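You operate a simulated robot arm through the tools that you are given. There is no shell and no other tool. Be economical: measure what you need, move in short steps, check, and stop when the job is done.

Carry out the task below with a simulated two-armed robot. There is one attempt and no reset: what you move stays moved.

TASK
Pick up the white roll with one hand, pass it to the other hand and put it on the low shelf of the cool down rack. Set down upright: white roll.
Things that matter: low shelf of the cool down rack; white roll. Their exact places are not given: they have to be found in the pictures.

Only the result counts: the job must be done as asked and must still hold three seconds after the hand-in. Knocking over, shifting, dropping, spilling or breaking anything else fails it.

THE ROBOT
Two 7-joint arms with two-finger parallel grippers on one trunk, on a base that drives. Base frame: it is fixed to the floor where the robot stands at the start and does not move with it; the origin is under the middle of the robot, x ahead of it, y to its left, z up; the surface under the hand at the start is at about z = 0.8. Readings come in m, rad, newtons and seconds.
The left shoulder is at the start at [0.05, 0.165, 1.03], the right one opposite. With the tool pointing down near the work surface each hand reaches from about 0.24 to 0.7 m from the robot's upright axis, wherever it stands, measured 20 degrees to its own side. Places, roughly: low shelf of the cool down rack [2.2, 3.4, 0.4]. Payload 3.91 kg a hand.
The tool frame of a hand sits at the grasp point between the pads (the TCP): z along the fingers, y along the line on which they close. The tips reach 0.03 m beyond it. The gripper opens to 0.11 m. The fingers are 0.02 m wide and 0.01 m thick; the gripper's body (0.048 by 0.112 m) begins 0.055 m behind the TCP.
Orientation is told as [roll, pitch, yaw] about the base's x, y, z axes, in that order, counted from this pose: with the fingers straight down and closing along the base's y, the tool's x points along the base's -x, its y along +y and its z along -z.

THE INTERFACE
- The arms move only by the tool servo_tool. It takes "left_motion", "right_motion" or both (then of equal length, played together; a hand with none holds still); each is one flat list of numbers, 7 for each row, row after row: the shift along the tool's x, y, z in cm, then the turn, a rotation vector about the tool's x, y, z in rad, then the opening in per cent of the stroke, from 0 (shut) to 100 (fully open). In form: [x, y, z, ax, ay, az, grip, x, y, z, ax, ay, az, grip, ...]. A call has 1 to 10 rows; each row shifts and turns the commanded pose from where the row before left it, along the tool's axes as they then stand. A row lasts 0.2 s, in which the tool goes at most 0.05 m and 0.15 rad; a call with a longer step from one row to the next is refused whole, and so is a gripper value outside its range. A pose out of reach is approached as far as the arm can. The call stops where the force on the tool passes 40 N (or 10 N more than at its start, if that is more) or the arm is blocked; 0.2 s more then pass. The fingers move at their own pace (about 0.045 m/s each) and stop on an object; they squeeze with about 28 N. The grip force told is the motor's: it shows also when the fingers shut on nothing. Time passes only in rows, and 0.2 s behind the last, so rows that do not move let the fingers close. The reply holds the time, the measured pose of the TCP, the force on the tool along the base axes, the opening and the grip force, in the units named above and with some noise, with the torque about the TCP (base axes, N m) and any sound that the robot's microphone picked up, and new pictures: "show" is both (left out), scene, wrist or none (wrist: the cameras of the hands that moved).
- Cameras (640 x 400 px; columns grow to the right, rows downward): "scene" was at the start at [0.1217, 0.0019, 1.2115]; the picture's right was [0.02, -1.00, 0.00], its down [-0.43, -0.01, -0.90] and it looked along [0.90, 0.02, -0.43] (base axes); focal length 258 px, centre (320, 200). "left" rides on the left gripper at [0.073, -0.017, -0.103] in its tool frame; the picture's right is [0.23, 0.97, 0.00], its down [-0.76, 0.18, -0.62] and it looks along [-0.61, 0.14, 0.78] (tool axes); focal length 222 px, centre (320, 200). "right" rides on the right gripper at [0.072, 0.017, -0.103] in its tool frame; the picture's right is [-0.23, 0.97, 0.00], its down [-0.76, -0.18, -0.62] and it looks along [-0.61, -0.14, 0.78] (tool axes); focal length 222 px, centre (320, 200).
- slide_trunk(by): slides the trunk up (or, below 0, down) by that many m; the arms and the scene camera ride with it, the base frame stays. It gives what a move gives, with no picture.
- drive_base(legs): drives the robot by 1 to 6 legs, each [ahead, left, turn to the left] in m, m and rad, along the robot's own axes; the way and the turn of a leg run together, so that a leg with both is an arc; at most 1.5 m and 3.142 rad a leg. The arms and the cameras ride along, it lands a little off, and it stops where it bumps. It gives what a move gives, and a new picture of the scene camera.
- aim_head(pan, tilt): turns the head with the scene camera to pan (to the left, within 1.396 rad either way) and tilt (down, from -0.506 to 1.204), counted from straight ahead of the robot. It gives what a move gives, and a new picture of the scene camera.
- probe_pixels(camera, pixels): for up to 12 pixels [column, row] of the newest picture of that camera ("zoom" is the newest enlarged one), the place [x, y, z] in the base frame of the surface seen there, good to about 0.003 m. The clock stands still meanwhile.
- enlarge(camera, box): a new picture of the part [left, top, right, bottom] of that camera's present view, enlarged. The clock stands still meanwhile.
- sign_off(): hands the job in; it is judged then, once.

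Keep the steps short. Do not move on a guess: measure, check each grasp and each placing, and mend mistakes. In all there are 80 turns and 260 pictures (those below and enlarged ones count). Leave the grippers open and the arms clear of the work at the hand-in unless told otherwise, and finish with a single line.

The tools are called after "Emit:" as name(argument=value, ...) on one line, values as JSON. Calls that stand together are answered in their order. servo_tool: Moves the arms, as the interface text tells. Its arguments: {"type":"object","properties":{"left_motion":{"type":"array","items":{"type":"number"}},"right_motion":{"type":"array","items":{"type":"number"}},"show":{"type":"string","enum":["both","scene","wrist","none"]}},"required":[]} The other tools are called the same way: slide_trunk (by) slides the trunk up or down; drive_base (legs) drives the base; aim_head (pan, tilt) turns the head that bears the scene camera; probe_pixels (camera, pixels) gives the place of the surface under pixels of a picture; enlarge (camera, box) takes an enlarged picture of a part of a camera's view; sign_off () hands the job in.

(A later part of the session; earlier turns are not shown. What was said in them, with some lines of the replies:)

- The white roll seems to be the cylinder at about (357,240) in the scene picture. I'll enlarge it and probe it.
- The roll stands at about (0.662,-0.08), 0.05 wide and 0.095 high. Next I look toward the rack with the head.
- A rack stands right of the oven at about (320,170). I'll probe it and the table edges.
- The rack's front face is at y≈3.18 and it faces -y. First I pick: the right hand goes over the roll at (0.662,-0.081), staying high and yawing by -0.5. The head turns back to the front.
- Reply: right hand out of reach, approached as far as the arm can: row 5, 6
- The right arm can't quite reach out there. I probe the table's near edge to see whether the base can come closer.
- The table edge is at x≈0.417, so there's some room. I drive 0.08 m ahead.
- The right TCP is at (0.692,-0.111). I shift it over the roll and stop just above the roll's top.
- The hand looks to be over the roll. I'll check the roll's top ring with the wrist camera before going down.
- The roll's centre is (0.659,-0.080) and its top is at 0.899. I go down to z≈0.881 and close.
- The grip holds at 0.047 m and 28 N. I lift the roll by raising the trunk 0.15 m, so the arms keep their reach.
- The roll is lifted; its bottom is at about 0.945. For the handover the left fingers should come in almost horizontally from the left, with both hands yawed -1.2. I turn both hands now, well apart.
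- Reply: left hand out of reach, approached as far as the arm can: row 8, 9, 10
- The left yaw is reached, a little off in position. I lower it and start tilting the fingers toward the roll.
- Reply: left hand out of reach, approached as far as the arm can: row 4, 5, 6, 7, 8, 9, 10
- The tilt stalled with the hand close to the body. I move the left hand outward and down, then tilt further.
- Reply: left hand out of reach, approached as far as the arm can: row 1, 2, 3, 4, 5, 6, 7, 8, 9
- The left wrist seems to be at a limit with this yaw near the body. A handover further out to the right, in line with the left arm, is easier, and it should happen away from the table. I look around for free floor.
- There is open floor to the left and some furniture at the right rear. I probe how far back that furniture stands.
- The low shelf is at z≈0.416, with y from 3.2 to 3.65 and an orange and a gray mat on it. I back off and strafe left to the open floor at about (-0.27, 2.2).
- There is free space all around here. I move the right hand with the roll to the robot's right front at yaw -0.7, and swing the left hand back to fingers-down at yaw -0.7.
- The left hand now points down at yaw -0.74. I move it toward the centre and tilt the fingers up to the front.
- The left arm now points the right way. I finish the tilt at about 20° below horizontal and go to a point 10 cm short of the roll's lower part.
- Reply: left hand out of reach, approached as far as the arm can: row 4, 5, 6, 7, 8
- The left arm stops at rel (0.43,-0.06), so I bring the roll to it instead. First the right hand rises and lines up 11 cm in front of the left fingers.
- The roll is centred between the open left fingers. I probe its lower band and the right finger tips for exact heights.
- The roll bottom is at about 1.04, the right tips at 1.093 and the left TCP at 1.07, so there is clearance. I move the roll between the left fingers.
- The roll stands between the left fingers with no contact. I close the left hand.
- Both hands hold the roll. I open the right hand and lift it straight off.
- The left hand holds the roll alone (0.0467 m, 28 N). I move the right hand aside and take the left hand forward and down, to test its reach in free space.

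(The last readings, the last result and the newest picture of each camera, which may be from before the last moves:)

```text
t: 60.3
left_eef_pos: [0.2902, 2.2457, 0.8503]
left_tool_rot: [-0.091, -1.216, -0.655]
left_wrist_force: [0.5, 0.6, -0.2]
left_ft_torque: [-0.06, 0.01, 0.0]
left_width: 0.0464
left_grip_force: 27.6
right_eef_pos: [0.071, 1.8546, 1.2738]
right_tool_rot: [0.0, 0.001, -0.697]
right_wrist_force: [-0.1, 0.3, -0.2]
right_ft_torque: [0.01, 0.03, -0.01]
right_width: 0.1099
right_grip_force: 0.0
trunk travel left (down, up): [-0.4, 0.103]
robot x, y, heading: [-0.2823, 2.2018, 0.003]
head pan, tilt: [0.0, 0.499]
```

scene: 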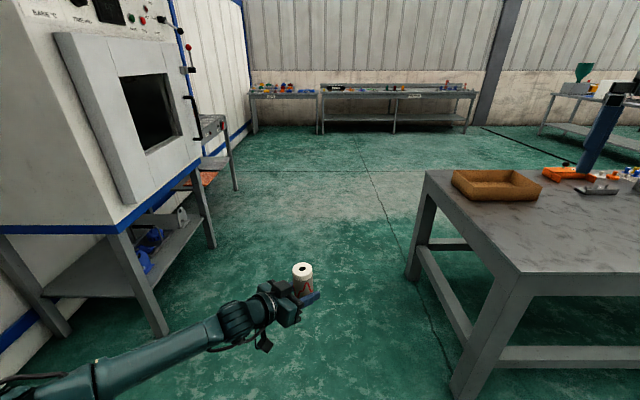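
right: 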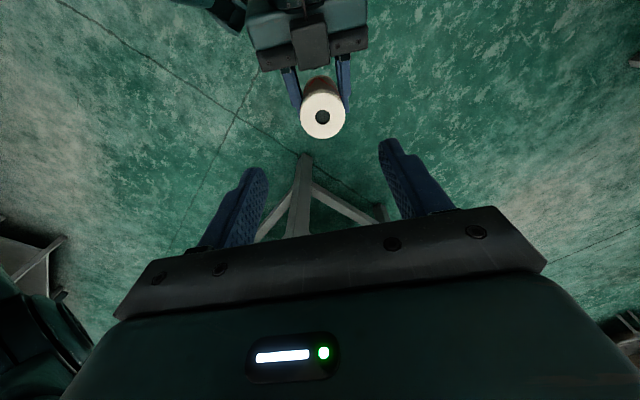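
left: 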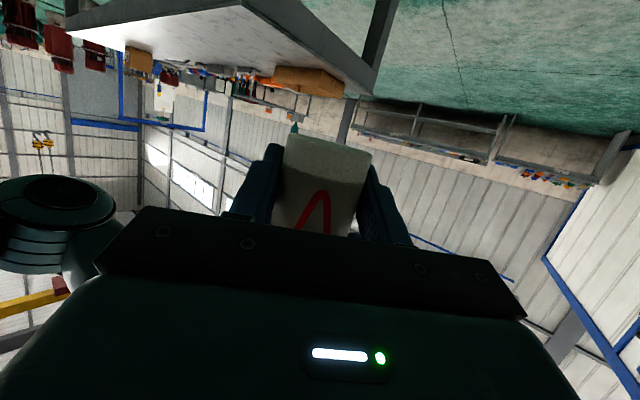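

The left arm reaches this pose well and the roll is upright. I probe the far bench for clearance, then drive along the aisle.

Emit:
probe_pixels(camera="scene", pixels=[[300, 130], [322, 130], [428, 176], [520, 270], [186, 172], [133, 205], [235, 188]])

Emit:
drive_base(legs=[[1.1, -0.03, 0]])

```text
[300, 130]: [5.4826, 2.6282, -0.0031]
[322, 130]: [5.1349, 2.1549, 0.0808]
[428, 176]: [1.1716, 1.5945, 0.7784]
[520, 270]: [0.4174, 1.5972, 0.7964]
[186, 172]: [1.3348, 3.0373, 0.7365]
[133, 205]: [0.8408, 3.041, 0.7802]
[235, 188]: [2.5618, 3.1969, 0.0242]
```

```text
t: 65.8
left_eef_pos: [1.3613, 2.2022, 0.8498]
left_tool_rot: [-0.092, -1.215, -0.665]
left_wrist_force: [0.5, -0.3, -0.3]
left_ft_torque: [0.01, 0.02, -0.02]
left_width: 0.0468
left_grip_force: 27.9
right_eef_pos: [1.1384, 1.8145, 1.2751]
right_tool_rot: [-0.002, -0.001, -0.709]
right_wrist_force: [0.6, 0.6, 0.1]
right_ft_torque: [0.0, -0.02, 0.04]
right_width: 0.1101
right_grip_force: 0.1
trunk travel left (down, up): [-0.4, 0.103]
robot x, y, heading: [0.7865, 2.1649, -0.012]
head pan, tilt: [0.0, 0.499]
```

scene: 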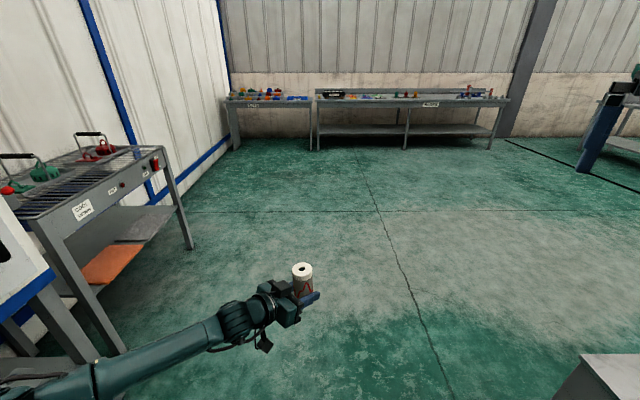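

Clear floor ahead. I drive on to x≈2.05 and turn to face the rack.

Emit:
drive_base(legs=[[1.25, 0.0, 0], [0, 0, 1.57]])

Emit:
aim_head(pan=0.0, tilt=0.65)

```text
t: 76.1
left_eef_pos: [1.999, 2.7211, 0.8498]
left_tool_rot: [-0.09, -1.214, 0.932]
left_wrist_force: [-0.4, 0.4, -0.6]
left_ft_torque: [-0.01, 0.01, -0.01]
left_width: 0.0466
left_grip_force: 28.1
right_eef_pos: [2.3926, 2.5094, 1.2746]
right_tool_rot: [0.001, 0.001, 0.888]
right_wrist_force: [-0.1, -0.4, 0.0]
right_ft_torque: [-0.01, -0.01, 0.02]
right_width: 0.1098
right_grip_force: 0.0
trunk travel left (down, up): [-0.4, 0.103]
robot x, y, heading: [2.0519, 2.1471, 1.585]
head pan, tilt: [0.0, 0.499]
```

scene: 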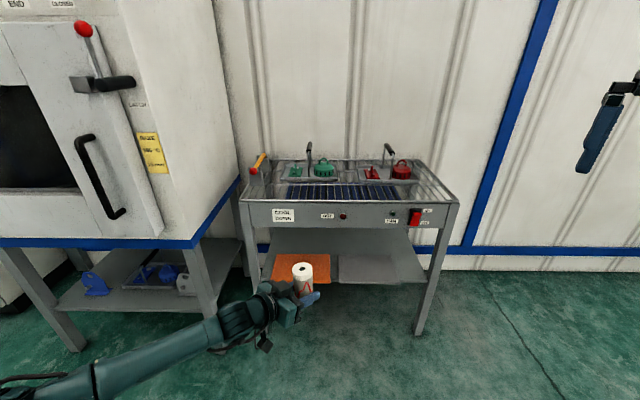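

```text
t: 76.8
left_eef_pos: [1.9979, 2.7207, 0.8494]
left_tool_rot: [-0.09, -1.216, 0.931]
left_wrist_force: [0.0, -0.4, -0.2]
left_ft_torque: [0.02, 0.0, 0.0]
left_width: 0.0468
left_grip_force: 27.7
right_eef_pos: [2.3929, 2.5089, 1.2752]
right_tool_rot: [-0.001, 0.0, 0.887]
right_wrist_force: [0.5, 0.6, 0.1]
right_ft_torque: [0.0, -0.02, 0.02]
right_width: 0.11
right_grip_force: 0.1
trunk travel left (down, up): [-0.4, 0.103]
robot x, y, heading: [2.051, 2.1456, 1.584]
head pan, tilt: [0.0, 0.649]
```

scene: 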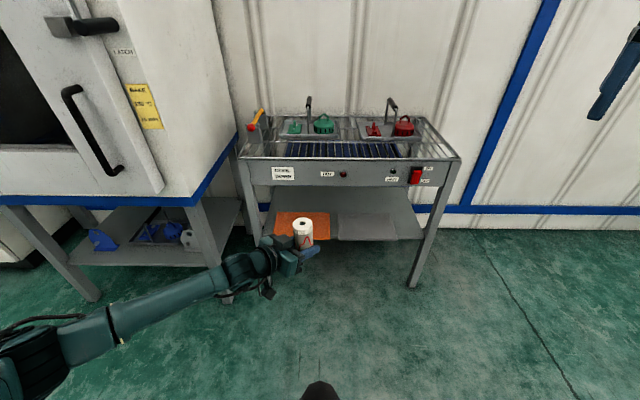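

I'm now facing the rack. I enlarge and probe the low shelf.

Emit:
enlarge(camera="scene", box=[224, 130, 480, 290])

Emit:
probe_pixels(camera="scene", pixels=[[350, 236], [380, 237], [415, 238], [360, 220], [400, 225], [345, 241], [420, 243], [360, 195], [330, 235], [430, 225], [244, 200], [350, 187]])

```text
2.50 times, centred on (352, 210) of scene
```

zoom: 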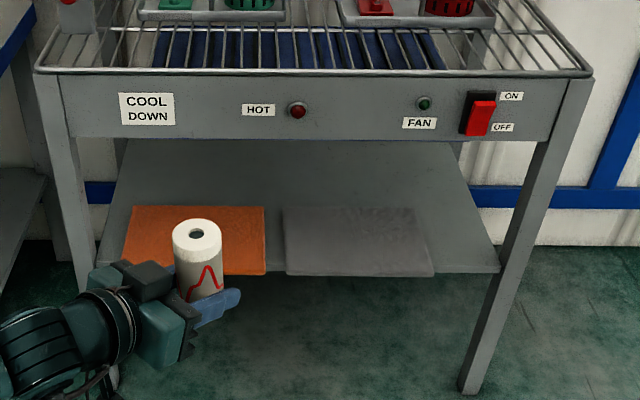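

```text
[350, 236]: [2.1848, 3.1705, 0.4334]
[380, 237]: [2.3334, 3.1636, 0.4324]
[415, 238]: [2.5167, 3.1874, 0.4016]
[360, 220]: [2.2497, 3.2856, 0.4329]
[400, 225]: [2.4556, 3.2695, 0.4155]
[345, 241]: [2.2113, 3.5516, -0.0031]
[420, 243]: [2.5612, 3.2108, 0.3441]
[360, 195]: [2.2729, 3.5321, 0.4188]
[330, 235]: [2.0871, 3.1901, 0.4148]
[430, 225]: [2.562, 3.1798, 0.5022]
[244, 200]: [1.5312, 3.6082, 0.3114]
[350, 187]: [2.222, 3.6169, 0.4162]
```

The bare part of the shelf (z≈0.415) lies right of the gray mat, at x about 2.41–2.56, and the front edge is at y≈3.165. I want the hand to point straight into the rack, so I turn it about the vertical through the roll, here in free space.

Emit:
probe_pixels(camera="zoom", pixels=[[425, 240], [432, 268], [440, 262], [440, 240], [470, 250], [490, 268], [470, 274], [505, 250], [520, 220], [470, 140], [430, 145], [548, 150]])

Emit:
servo_tool(left_motion=[0, 0, 0, -0.131, -0.0043, -0.0485, 0, 0, 0, 0, -0.131, -0.0043, -0.0485, 0, 0, 0, 0, -0.131, -0.0043, -0.0485, 0, 0, 0, 0, -0.131, -0.0043, -0.0485, 0, 0, 0, 0, -0.131, -0.0043, -0.0485, 0], show="both")

```text
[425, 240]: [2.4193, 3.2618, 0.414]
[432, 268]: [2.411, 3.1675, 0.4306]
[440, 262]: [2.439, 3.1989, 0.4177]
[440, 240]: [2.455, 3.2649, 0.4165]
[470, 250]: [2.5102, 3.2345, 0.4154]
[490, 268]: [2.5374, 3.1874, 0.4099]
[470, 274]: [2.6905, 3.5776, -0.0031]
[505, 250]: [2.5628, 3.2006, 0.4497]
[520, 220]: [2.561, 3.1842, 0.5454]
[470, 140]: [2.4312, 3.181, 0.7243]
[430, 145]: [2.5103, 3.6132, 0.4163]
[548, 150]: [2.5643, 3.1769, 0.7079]
```

```text
t: 78.0
left_eef_pos: [1.9992, 2.7212, 0.8499]
left_tool_rot: [-0.091, -1.216, 1.143]
left_wrist_force: [0.2, 0.1, -0.7]
left_ft_torque: [-0.04, 0.0, -0.01]
left_width: 0.0467
left_grip_force: 27.4
left hand out of reach, approached as far as the arm can: row 2, 3, 4, 5
right_eef_pos: [2.3919, 2.5084, 1.2741]
right_tool_rot: [-0.001, -0.001, 0.886]
right_wrist_force: [0.2, 0.9, 0.6]
right_ft_torque: [0.01, 0.03, 0.01]
right_width: 0.11
right_grip_force: 0.0
trunk travel left (down, up): [-0.4, 0.103]
robot x, y, heading: [2.0536, 2.1459, 1.586]
head pan, tilt: [0.0, 0.649]
```

scene: 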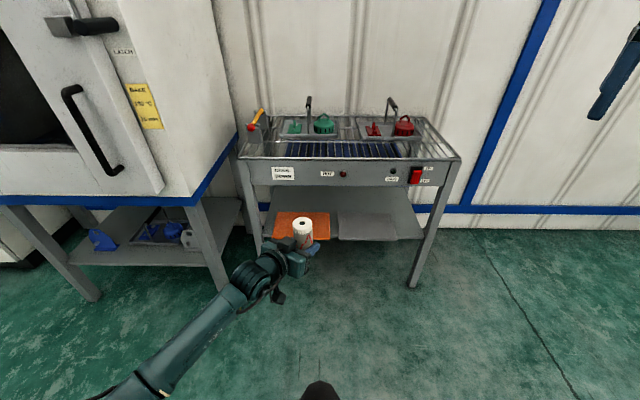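
left: 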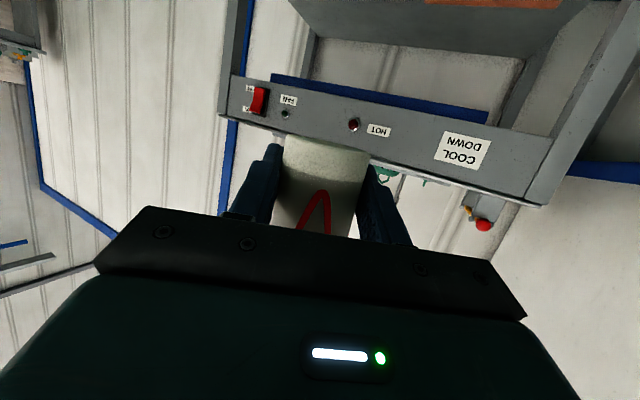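

The hand now points about 60° into the rack; the base can supply the rest. I strafe right and turn left 0.3.

Emit:
drive_base(legs=[[0, -0.654, 0], [0, 0, 0.3]])

```text
t: 85.1
left_eef_pos: [2.4783, 2.692, 0.8498]
left_tool_rot: [-0.093, -1.215, 1.448]
left_wrist_force: [-0.1, -0.3, 0.8]
left_ft_torque: [-0.01, 0.03, -0.01]
left_width: 0.0467
left_grip_force: 28.3
right_eef_pos: [2.918, 2.6067, 1.2763]
right_tool_rot: [-0.001, 0.0, 1.19]
right_wrist_force: [0.1, 1.1, -0.3]
right_ft_torque: [-0.04, 0.04, -0.01]
right_width: 0.11
right_grip_force: 0.0
trunk travel left (down, up): [-0.4, 0.103]
robot x, y, heading: [2.7017, 2.1563, 1.888]
head pan, tilt: [0.0, 0.649]
```

scene: 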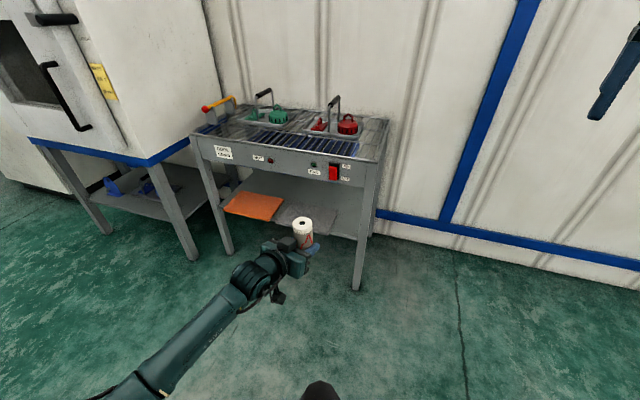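

The roll is at (2.478,2.692), in line with the bare shelf part. I lower the trunk 0.383 m here in the open.

Emit:
slide_trunk(by=-0.383)

Emit:
drive_base(legs=[[0.331, -0.108, 0]])

Emit:
enlarge(camera="scene", box=[160, 120, 480, 320])

```text
t: 88.8
left_eef_pos: [2.4795, 2.69, 0.4672]
left_tool_rot: [-0.092, -1.215, 1.447]
left_wrist_force: [-0.4, 0.4, -0.5]
left_ft_torque: [0.01, -0.02, 0.0]
left_width: 0.0468
left_grip_force: 27.9
right_eef_pos: [2.9178, 2.6056, 0.8926]
right_tool_rot: [-0.001, -0.001, 1.191]
right_wrist_force: [0.2, 0.7, -0.1]
right_ft_torque: [-0.02, -0.03, 0.0]
right_width: 0.1099
right_grip_force: 0.1
trunk travel left (down, up): [-0.017, 0.486]
robot x, y, heading: [2.7005, 2.16, 1.889]
head pan, tilt: [0.0, 0.649]
```

```text
t: 91.0
left_eef_pos: [2.4792, 3.0336, 0.4669]
left_tool_rot: [-0.091, -1.214, 1.446]
left_wrist_force: [0.3, -0.3, 0.1]
left_ft_torque: [0.03, 0.0, -0.01]
left_width: 0.0465
left_grip_force: 28.5
right_eef_pos: [2.9187, 2.9487, 0.8921]
right_tool_rot: [0.0, 0.002, 1.189]
right_wrist_force: [-0.4, -0.7, 0.4]
right_ft_torque: [0.03, 0.0, -0.04]
right_width: 0.1099
right_grip_force: 0.0
trunk travel left (down, up): [-0.017, 0.486]
robot x, y, heading: [2.6997, 2.4971, 1.892]
head pan, tilt: [0.0, 0.649]
```

scene: 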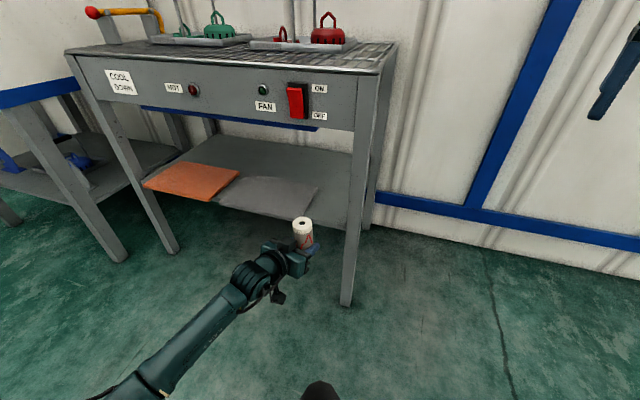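

```text
2.00 times, centred on (320, 220) of scene
```

zoom: 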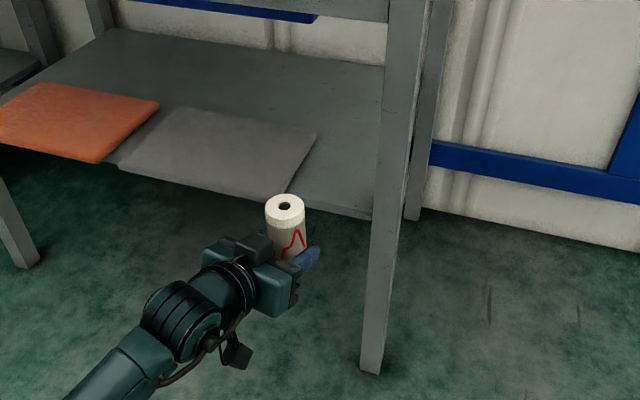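

I probe the shelf edge, mat corner, leg and roll again from here.

Emit:
probe_pixels(camera="zoom", pixels=[[288, 190], [315, 140], [330, 180], [340, 204], [368, 212], [372, 200], [310, 200], [350, 150], [285, 201], [285, 215], [270, 212], [303, 212]])

```text
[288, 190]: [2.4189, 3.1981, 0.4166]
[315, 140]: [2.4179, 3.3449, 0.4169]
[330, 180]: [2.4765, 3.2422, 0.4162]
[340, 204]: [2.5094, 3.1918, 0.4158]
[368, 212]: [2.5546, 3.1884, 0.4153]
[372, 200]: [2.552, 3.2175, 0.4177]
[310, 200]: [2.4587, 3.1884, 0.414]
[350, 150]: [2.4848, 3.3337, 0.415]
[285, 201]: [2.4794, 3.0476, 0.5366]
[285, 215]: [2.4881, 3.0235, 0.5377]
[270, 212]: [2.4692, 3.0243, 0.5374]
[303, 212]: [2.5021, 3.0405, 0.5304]
```

The bare area spans x 2.418–2.553 with the front edge at y≈3.18, and the roll bottom is 2 cm above the shelf. I drive another 0.17 m toward the rack.

Emit:
drive_base(legs=[[0.1615, -0.0537, 0]])

Emit:
enlarge(camera="scene", box=[160, 120, 480, 320])

```text
t: 92.5
left_eef_pos: [2.4808, 3.2023, 0.4661]
left_tool_rot: [-0.091, -1.215, 1.444]
left_wrist_force: [-0.7, 0.1, -0.3]
left_ft_torque: [0.0, -0.01, -0.01]
left_width: 0.0468
left_grip_force: 28.0
right_eef_pos: [2.9191, 3.1168, 0.8917]
right_tool_rot: [-0.002, 0.001, 1.187]
right_wrist_force: [-1.0, 1.2, -0.2]
right_ft_torque: [0.03, -0.02, 0.0]
right_width: 0.1102
right_grip_force: 0.0
trunk travel left (down, up): [-0.017, 0.486]
robot x, y, heading: [2.7029, 2.6676, 1.888]
head pan, tilt: [0.0, 0.649]
```

scene: 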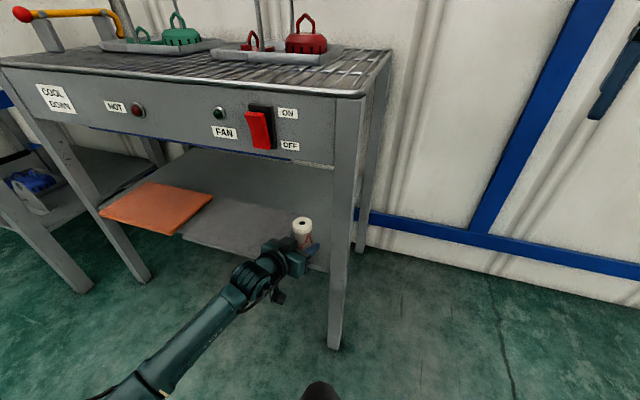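

```text
2.00 times, centred on (320, 220) of scene
```

zoom: 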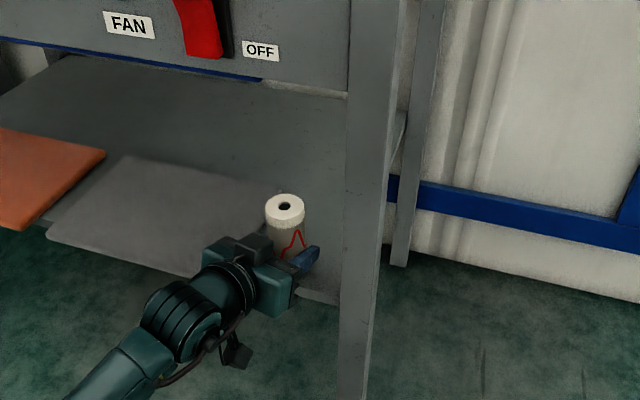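

The roll is at (2.481,3.202). I move it 3.5 cm deeper and 1.5 cm down.

Emit:
servo_tool(left_motion=[-0.61, 0.22, 1.63, 0, 0, 0, 0, -0.61, 0.22, 1.63, 0, 0, 0, 0, 0.7, 0.025, 0.26, 0, 0, 0, 0, 0.7, 0.025, 0.26, 0, 0, 0, 0, 0, 0, 0, 0, 0, 0, 0])

Emit:
enlarge(camera="scene", box=[224, 180, 384, 280])

```text
t: 93.7
left_eef_pos: [2.4838, 3.2366, 0.4516]
left_tool_rot: [-0.091, -1.213, 1.446]
left_wrist_force: [0.2, 0.2, -0.4]
left_ft_torque: [0.0, 0.0, -0.03]
left_width: 0.0466
left_grip_force: 27.8
right_eef_pos: [2.9196, 3.117, 0.8932]
right_tool_rot: [0.001, 0.0, 1.189]
right_wrist_force: [-0.2, 0.8, 0.0]
right_ft_torque: [-0.01, 0.02, -0.02]
right_width: 0.1098
right_grip_force: 0.1
trunk travel left (down, up): [-0.017, 0.486]
robot x, y, heading: [2.7037, 2.6673, 1.888]
head pan, tilt: [0.0, 0.649]
```

scene: 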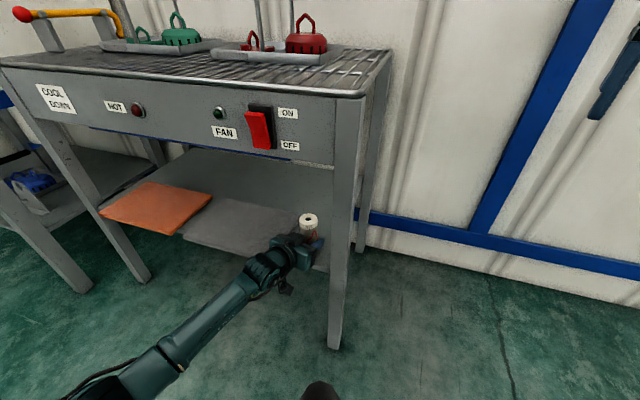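
left: 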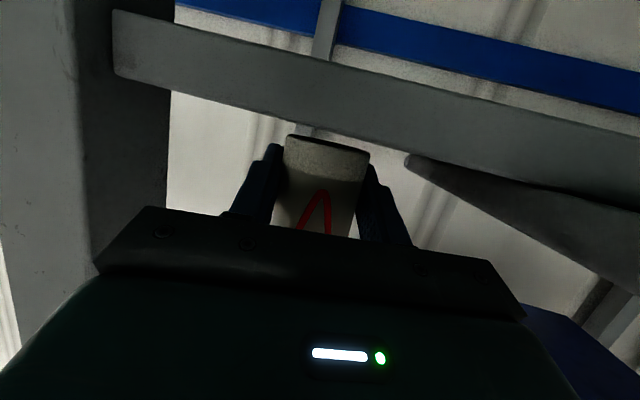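

```text
4.00 times, centred on (304, 230) of scene
```

zoom: 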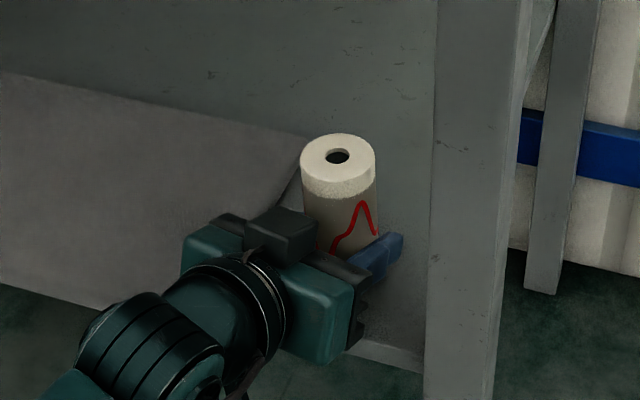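

The bottom is about 3–4 mm above the shelf. I lower it slowly and watch the force.

Emit:
servo_tool(left_motion=[0.14, 0.005, 0.052, 0, 0, 0, 0, 0.14, 0.005, 0.052, 0, 0, 0, 0, 0, 0, 0, 0, 0, 0, 0], show="none")

```text
t: 94.5
left_eef_pos: [2.4831, 3.2375, 0.449]
left_tool_rot: [-0.09, -1.212, 1.446]
left_wrist_force: [0.0, -0.1, -0.5]
left_ft_torque: [-0.05, 0.07, -0.01]
left_width: 0.0469
left_grip_force: 27.9
right_eef_pos: [2.9211, 3.118, 0.8939]
right_tool_rot: [0.0, 0.001, 1.189]
right_wrist_force: [0.6, 0.0, 0.5]
right_ft_torque: [0.01, 0.0, -0.02]
right_width: 0.1101
right_grip_force: 0.1
trunk travel left (down, up): [-0.017, 0.486]
robot x, y, heading: [2.7017, 2.6711, 1.888]
head pan, tilt: [0.0, 0.649]
```

Emit:
servo_tool(left_motion=[0.14, 0.005, 0.052, 0, 0, 0, 0, 0, 0, 0, 0, 0, 0, 0], show="none")

```text
t: 95.1
left_eef_pos: [2.4843, 3.2378, 0.4467]
left_tool_rot: [-0.09, -1.215, 1.445]
left_wrist_force: [0.2, 0.9, 0.7]
left_ft_torque: [0.03, 0.03, -0.01]
left_width: 0.0468
left_grip_force: 27.8
right_eef_pos: [2.9194, 3.1171, 0.8927]
right_tool_rot: [0.001, -0.001, 1.189]
right_wrist_force: [0.6, -0.6, -0.7]
right_ft_torque: [0.01, 0.0, -0.03]
right_width: 0.1099
right_grip_force: 0.0
trunk travel left (down, up): [-0.017, 0.486]
robot x, y, heading: [2.6984, 2.6702, 1.888]
head pan, tilt: [0.0, 0.649]
```

No contact force yet. I lower further.

Emit:
servo_tool(left_motion=[0.14, 0.005, 0.052, 0, 0, 0, 0, 0, 0, 0, 0, 0, 0, 0], show="none")

Emit:
servo_tool(left_motion=[0.14, 0.005, 0.052, 0, 0, 0, 0, 0, 0, 0, 0, 0, 0, 0], show="wrist")

```text
t: 95.7
left_eef_pos: [2.4842, 3.2381, 0.4457]
left_tool_rot: [-0.092, -1.213, 1.446]
left_wrist_force: [-0.7, -1.4, 0.6]
left_ft_torque: [0.01, 0.05, 0.01]
left_width: 0.0467
left_grip_force: 27.9
right_eef_pos: [2.921, 3.1174, 0.8923]
right_tool_rot: [0.001, 0.001, 1.189]
right_wrist_force: [-0.6, -0.7, -0.9]
right_ft_torque: [0.06, -0.01, 0.0]
right_width: 0.11
right_grip_force: 0.0
trunk travel left (down, up): [-0.017, 0.486]
robot x, y, heading: [2.7034, 2.6672, 1.889]
head pan, tilt: [0.0, 0.649]
```

```text
t: 96.3
left_eef_pos: [2.4835, 3.2369, 0.4469]
left_tool_rot: [-0.09, -1.217, 1.445]
left_wrist_force: [0.0, 0.6, 5.3]
left_ft_torque: [0.05, 0.17, 0.04]
left_width: 0.0468
left_grip_force: 28.4
right_eef_pos: [2.9207, 3.1163, 0.8924]
right_tool_rot: [0.001, -0.002, 1.189]
right_wrist_force: [0.1, 0.8, -0.6]
right_ft_torque: [0.02, -0.01, -0.03]
right_width: 0.1101
right_grip_force: 0.0
trunk travel left (down, up): [-0.017, 0.486]
robot x, y, heading: [2.7067, 2.6686, 1.889]
head pan, tilt: [0.0, 0.649]
```

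left: 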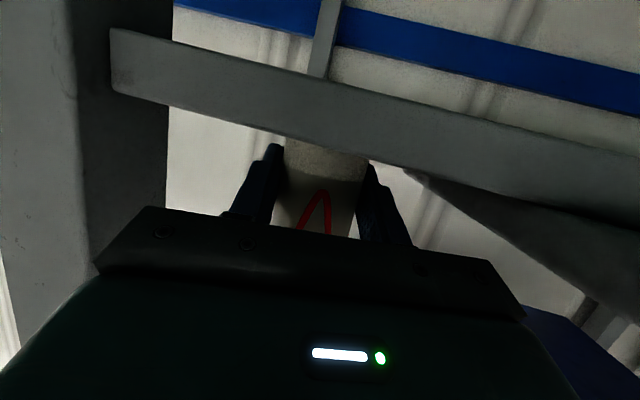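

The roll touches: 5 N upward at z 0.446. I open the fingers to 75 % without moving.

Emit:
servo_tool(left_motion=[0, 0, 0, 0, 0, 0, 60, 0, 0, 0, 0, 0, 0, 75, 0, 0, 0, 0, 0, 0, 75, 0, 0, 0, 0, 0, 0, 75])

Emit:
enlarge(camera="scene", box=[224, 180, 384, 280])

```text
t: 97.3
left_eef_pos: [2.4832, 3.2382, 0.4459]
left_tool_rot: [-0.09, -1.216, 1.445]
left_wrist_force: [0.5, 1.0, 0.2]
left_ft_torque: [0.0, 0.01, 0.0]
left_width: 0.0823
left_grip_force: 0.1
right_eef_pos: [2.9201, 3.1159, 0.8915]
right_tool_rot: [0.0, -0.001, 1.189]
right_wrist_force: [-0.7, -0.9, 0.1]
right_ft_torque: [-0.01, 0.01, -0.01]
right_width: 0.11
right_grip_force: 0.2
trunk travel left (down, up): [-0.017, 0.486]
robot x, y, heading: [2.7008, 2.6687, 1.89]
head pan, tilt: [0.0, 0.649]
```

scene: 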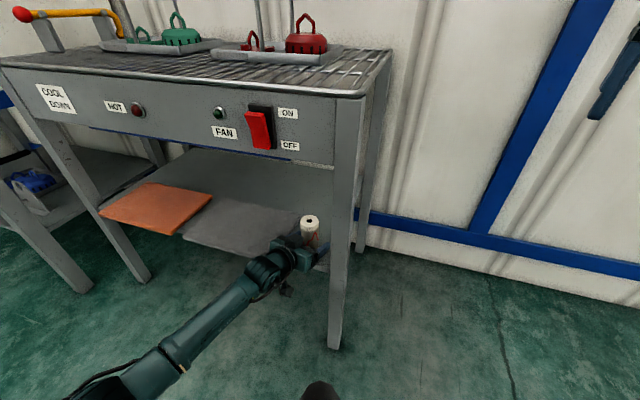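
left: 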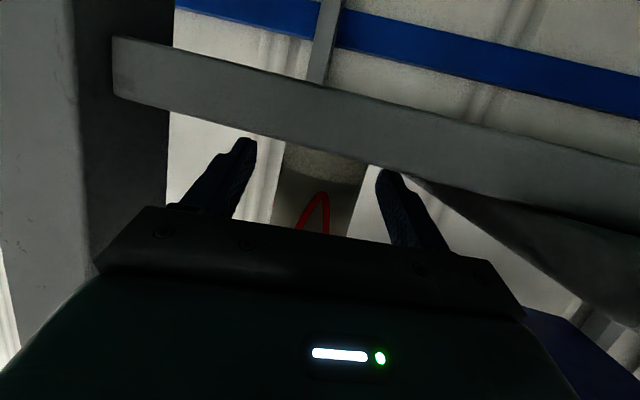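

```text
4.00 times, centred on (304, 230) of scene
```

zoom: 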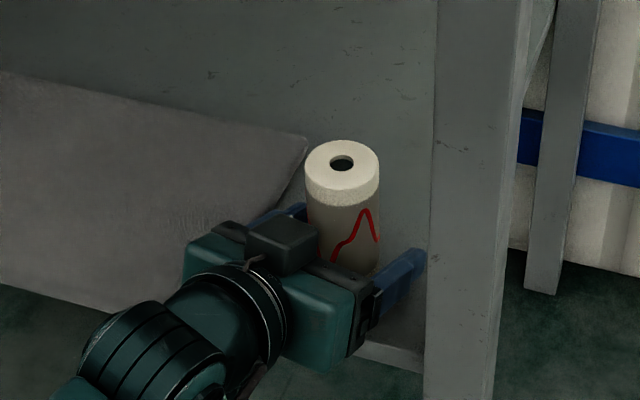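

The roll stands upright and free. I pull the hand straight back along the fingers.

Emit:
servo_tool(left_motion=[0.7, 0.02, -1.88, 0, 0, 0, 75, 0.7, 0.02, -1.88, 0, 0, 0, 75, 0.7, 0.02, -1.88, 0, 0, 0, 75, 0.7, 0.02, -1.88, 0, 0, 0, 75, 0.7, 0.02, -1.88, 0, 0, 0, 75], show="scene")

```text
t: 98.5
left_eef_pos: [2.4631, 3.1389, 0.4418]
left_tool_rot: [-0.091, -1.212, 1.446]
left_wrist_force: [-0.2, -0.2, 0.3]
left_ft_torque: [0.01, -0.04, 0.0]
left_width: 0.0822
left_grip_force: 0.1
right_eef_pos: [2.9192, 3.1166, 0.8938]
right_tool_rot: [-0.001, 0.0, 1.189]
right_wrist_force: [-0.6, -0.1, -0.2]
right_ft_torque: [-0.01, -0.01, 0.0]
right_width: 0.11
right_grip_force: 0.1
trunk travel left (down, up): [-0.017, 0.486]
robot x, y, heading: [2.7022, 2.6716, 1.886]
head pan, tilt: [0.0, 0.649]
```

scene: 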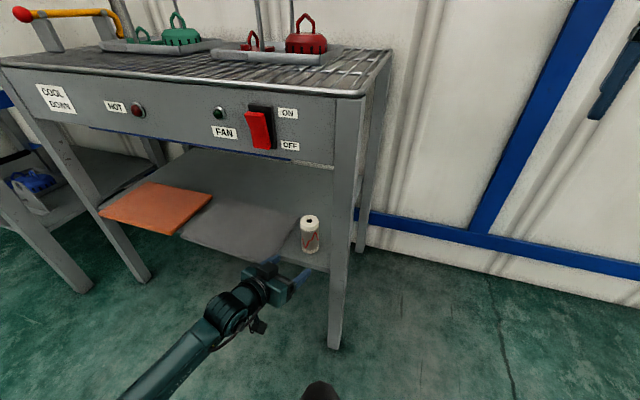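

The hand is out and the roll stands. I drive the base back to clear the arms, then check the roll.

Emit:
drive_base(legs=[[-0.26, 0.15, 0]])

Emit:
servo_tool(left_motion=[0, 0, 0, 0, 0, 0, 100, 0, 0, 0, 0, 0, 0, 100], show="none")

Emit:
enlarge(camera="scene", box=[200, 100, 440, 250])

```text
t: 100.5
left_eef_pos: [2.3995, 2.8514, 0.4419]
left_tool_rot: [-0.091, -1.215, 1.445]
left_wrist_force: [0.4, 0.5, 0.2]
left_ft_torque: [0.0, -0.03, 0.01]
left_width: 0.0823
left_grip_force: 0.1
right_eef_pos: [2.8573, 2.8285, 0.8922]
right_tool_rot: [-0.001, 0.0, 1.189]
right_wrist_force: [0.2, -0.2, -0.4]
right_ft_torque: [-0.01, 0.01, -0.02]
right_width: 0.1101
right_grip_force: 0.0
trunk travel left (down, up): [-0.017, 0.486]
robot x, y, heading: [2.6441, 2.3801, 1.89]
head pan, tilt: [0.0, 0.649]
```

scene: 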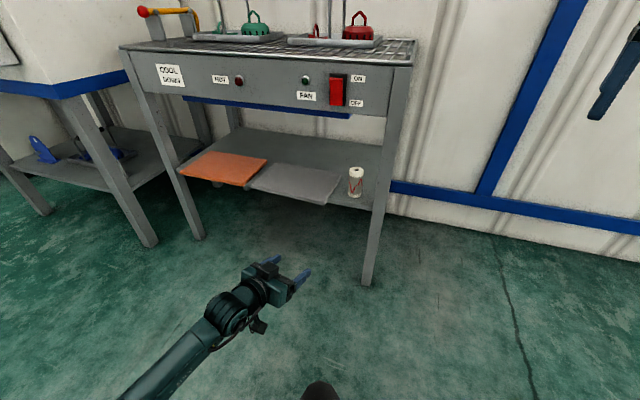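

```text
t: 101.1
left_eef_pos: [2.4002, 2.8502, 0.4427]
left_tool_rot: [-0.091, -1.213, 1.445]
left_wrist_force: [-0.3, 0.7, 0.8]
left_ft_torque: [-0.01, 0.03, -0.01]
left_width: 0.1101
left_grip_force: 0.1
right_eef_pos: [2.8575, 2.8277, 0.8921]
right_tool_rot: [0.0, -0.001, 1.189]
right_wrist_force: [0.1, -0.5, 0.1]
right_ft_torque: [-0.04, -0.04, 0.0]
right_width: 0.1101
right_grip_force: 0.1
trunk travel left (down, up): [-0.017, 0.486]
robot x, y, heading: [2.6421, 2.3789, 1.882]
head pan, tilt: [0.0, 0.649]
```

```text
2.67 times, centred on (320, 175) of scene
```

zoom: 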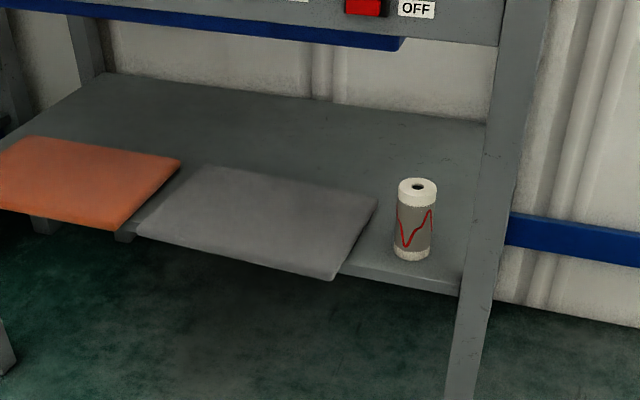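

The roll stands upright on the low shelf, away from both hands, and both grippers are open. I hand the job in.

Emit:
sign_off()

```text
The job is handed in.
```

The white roll was picked up with the right hand, passed to the left, and now stands upright on the low shelf of the cool down rack; the job is handed in.
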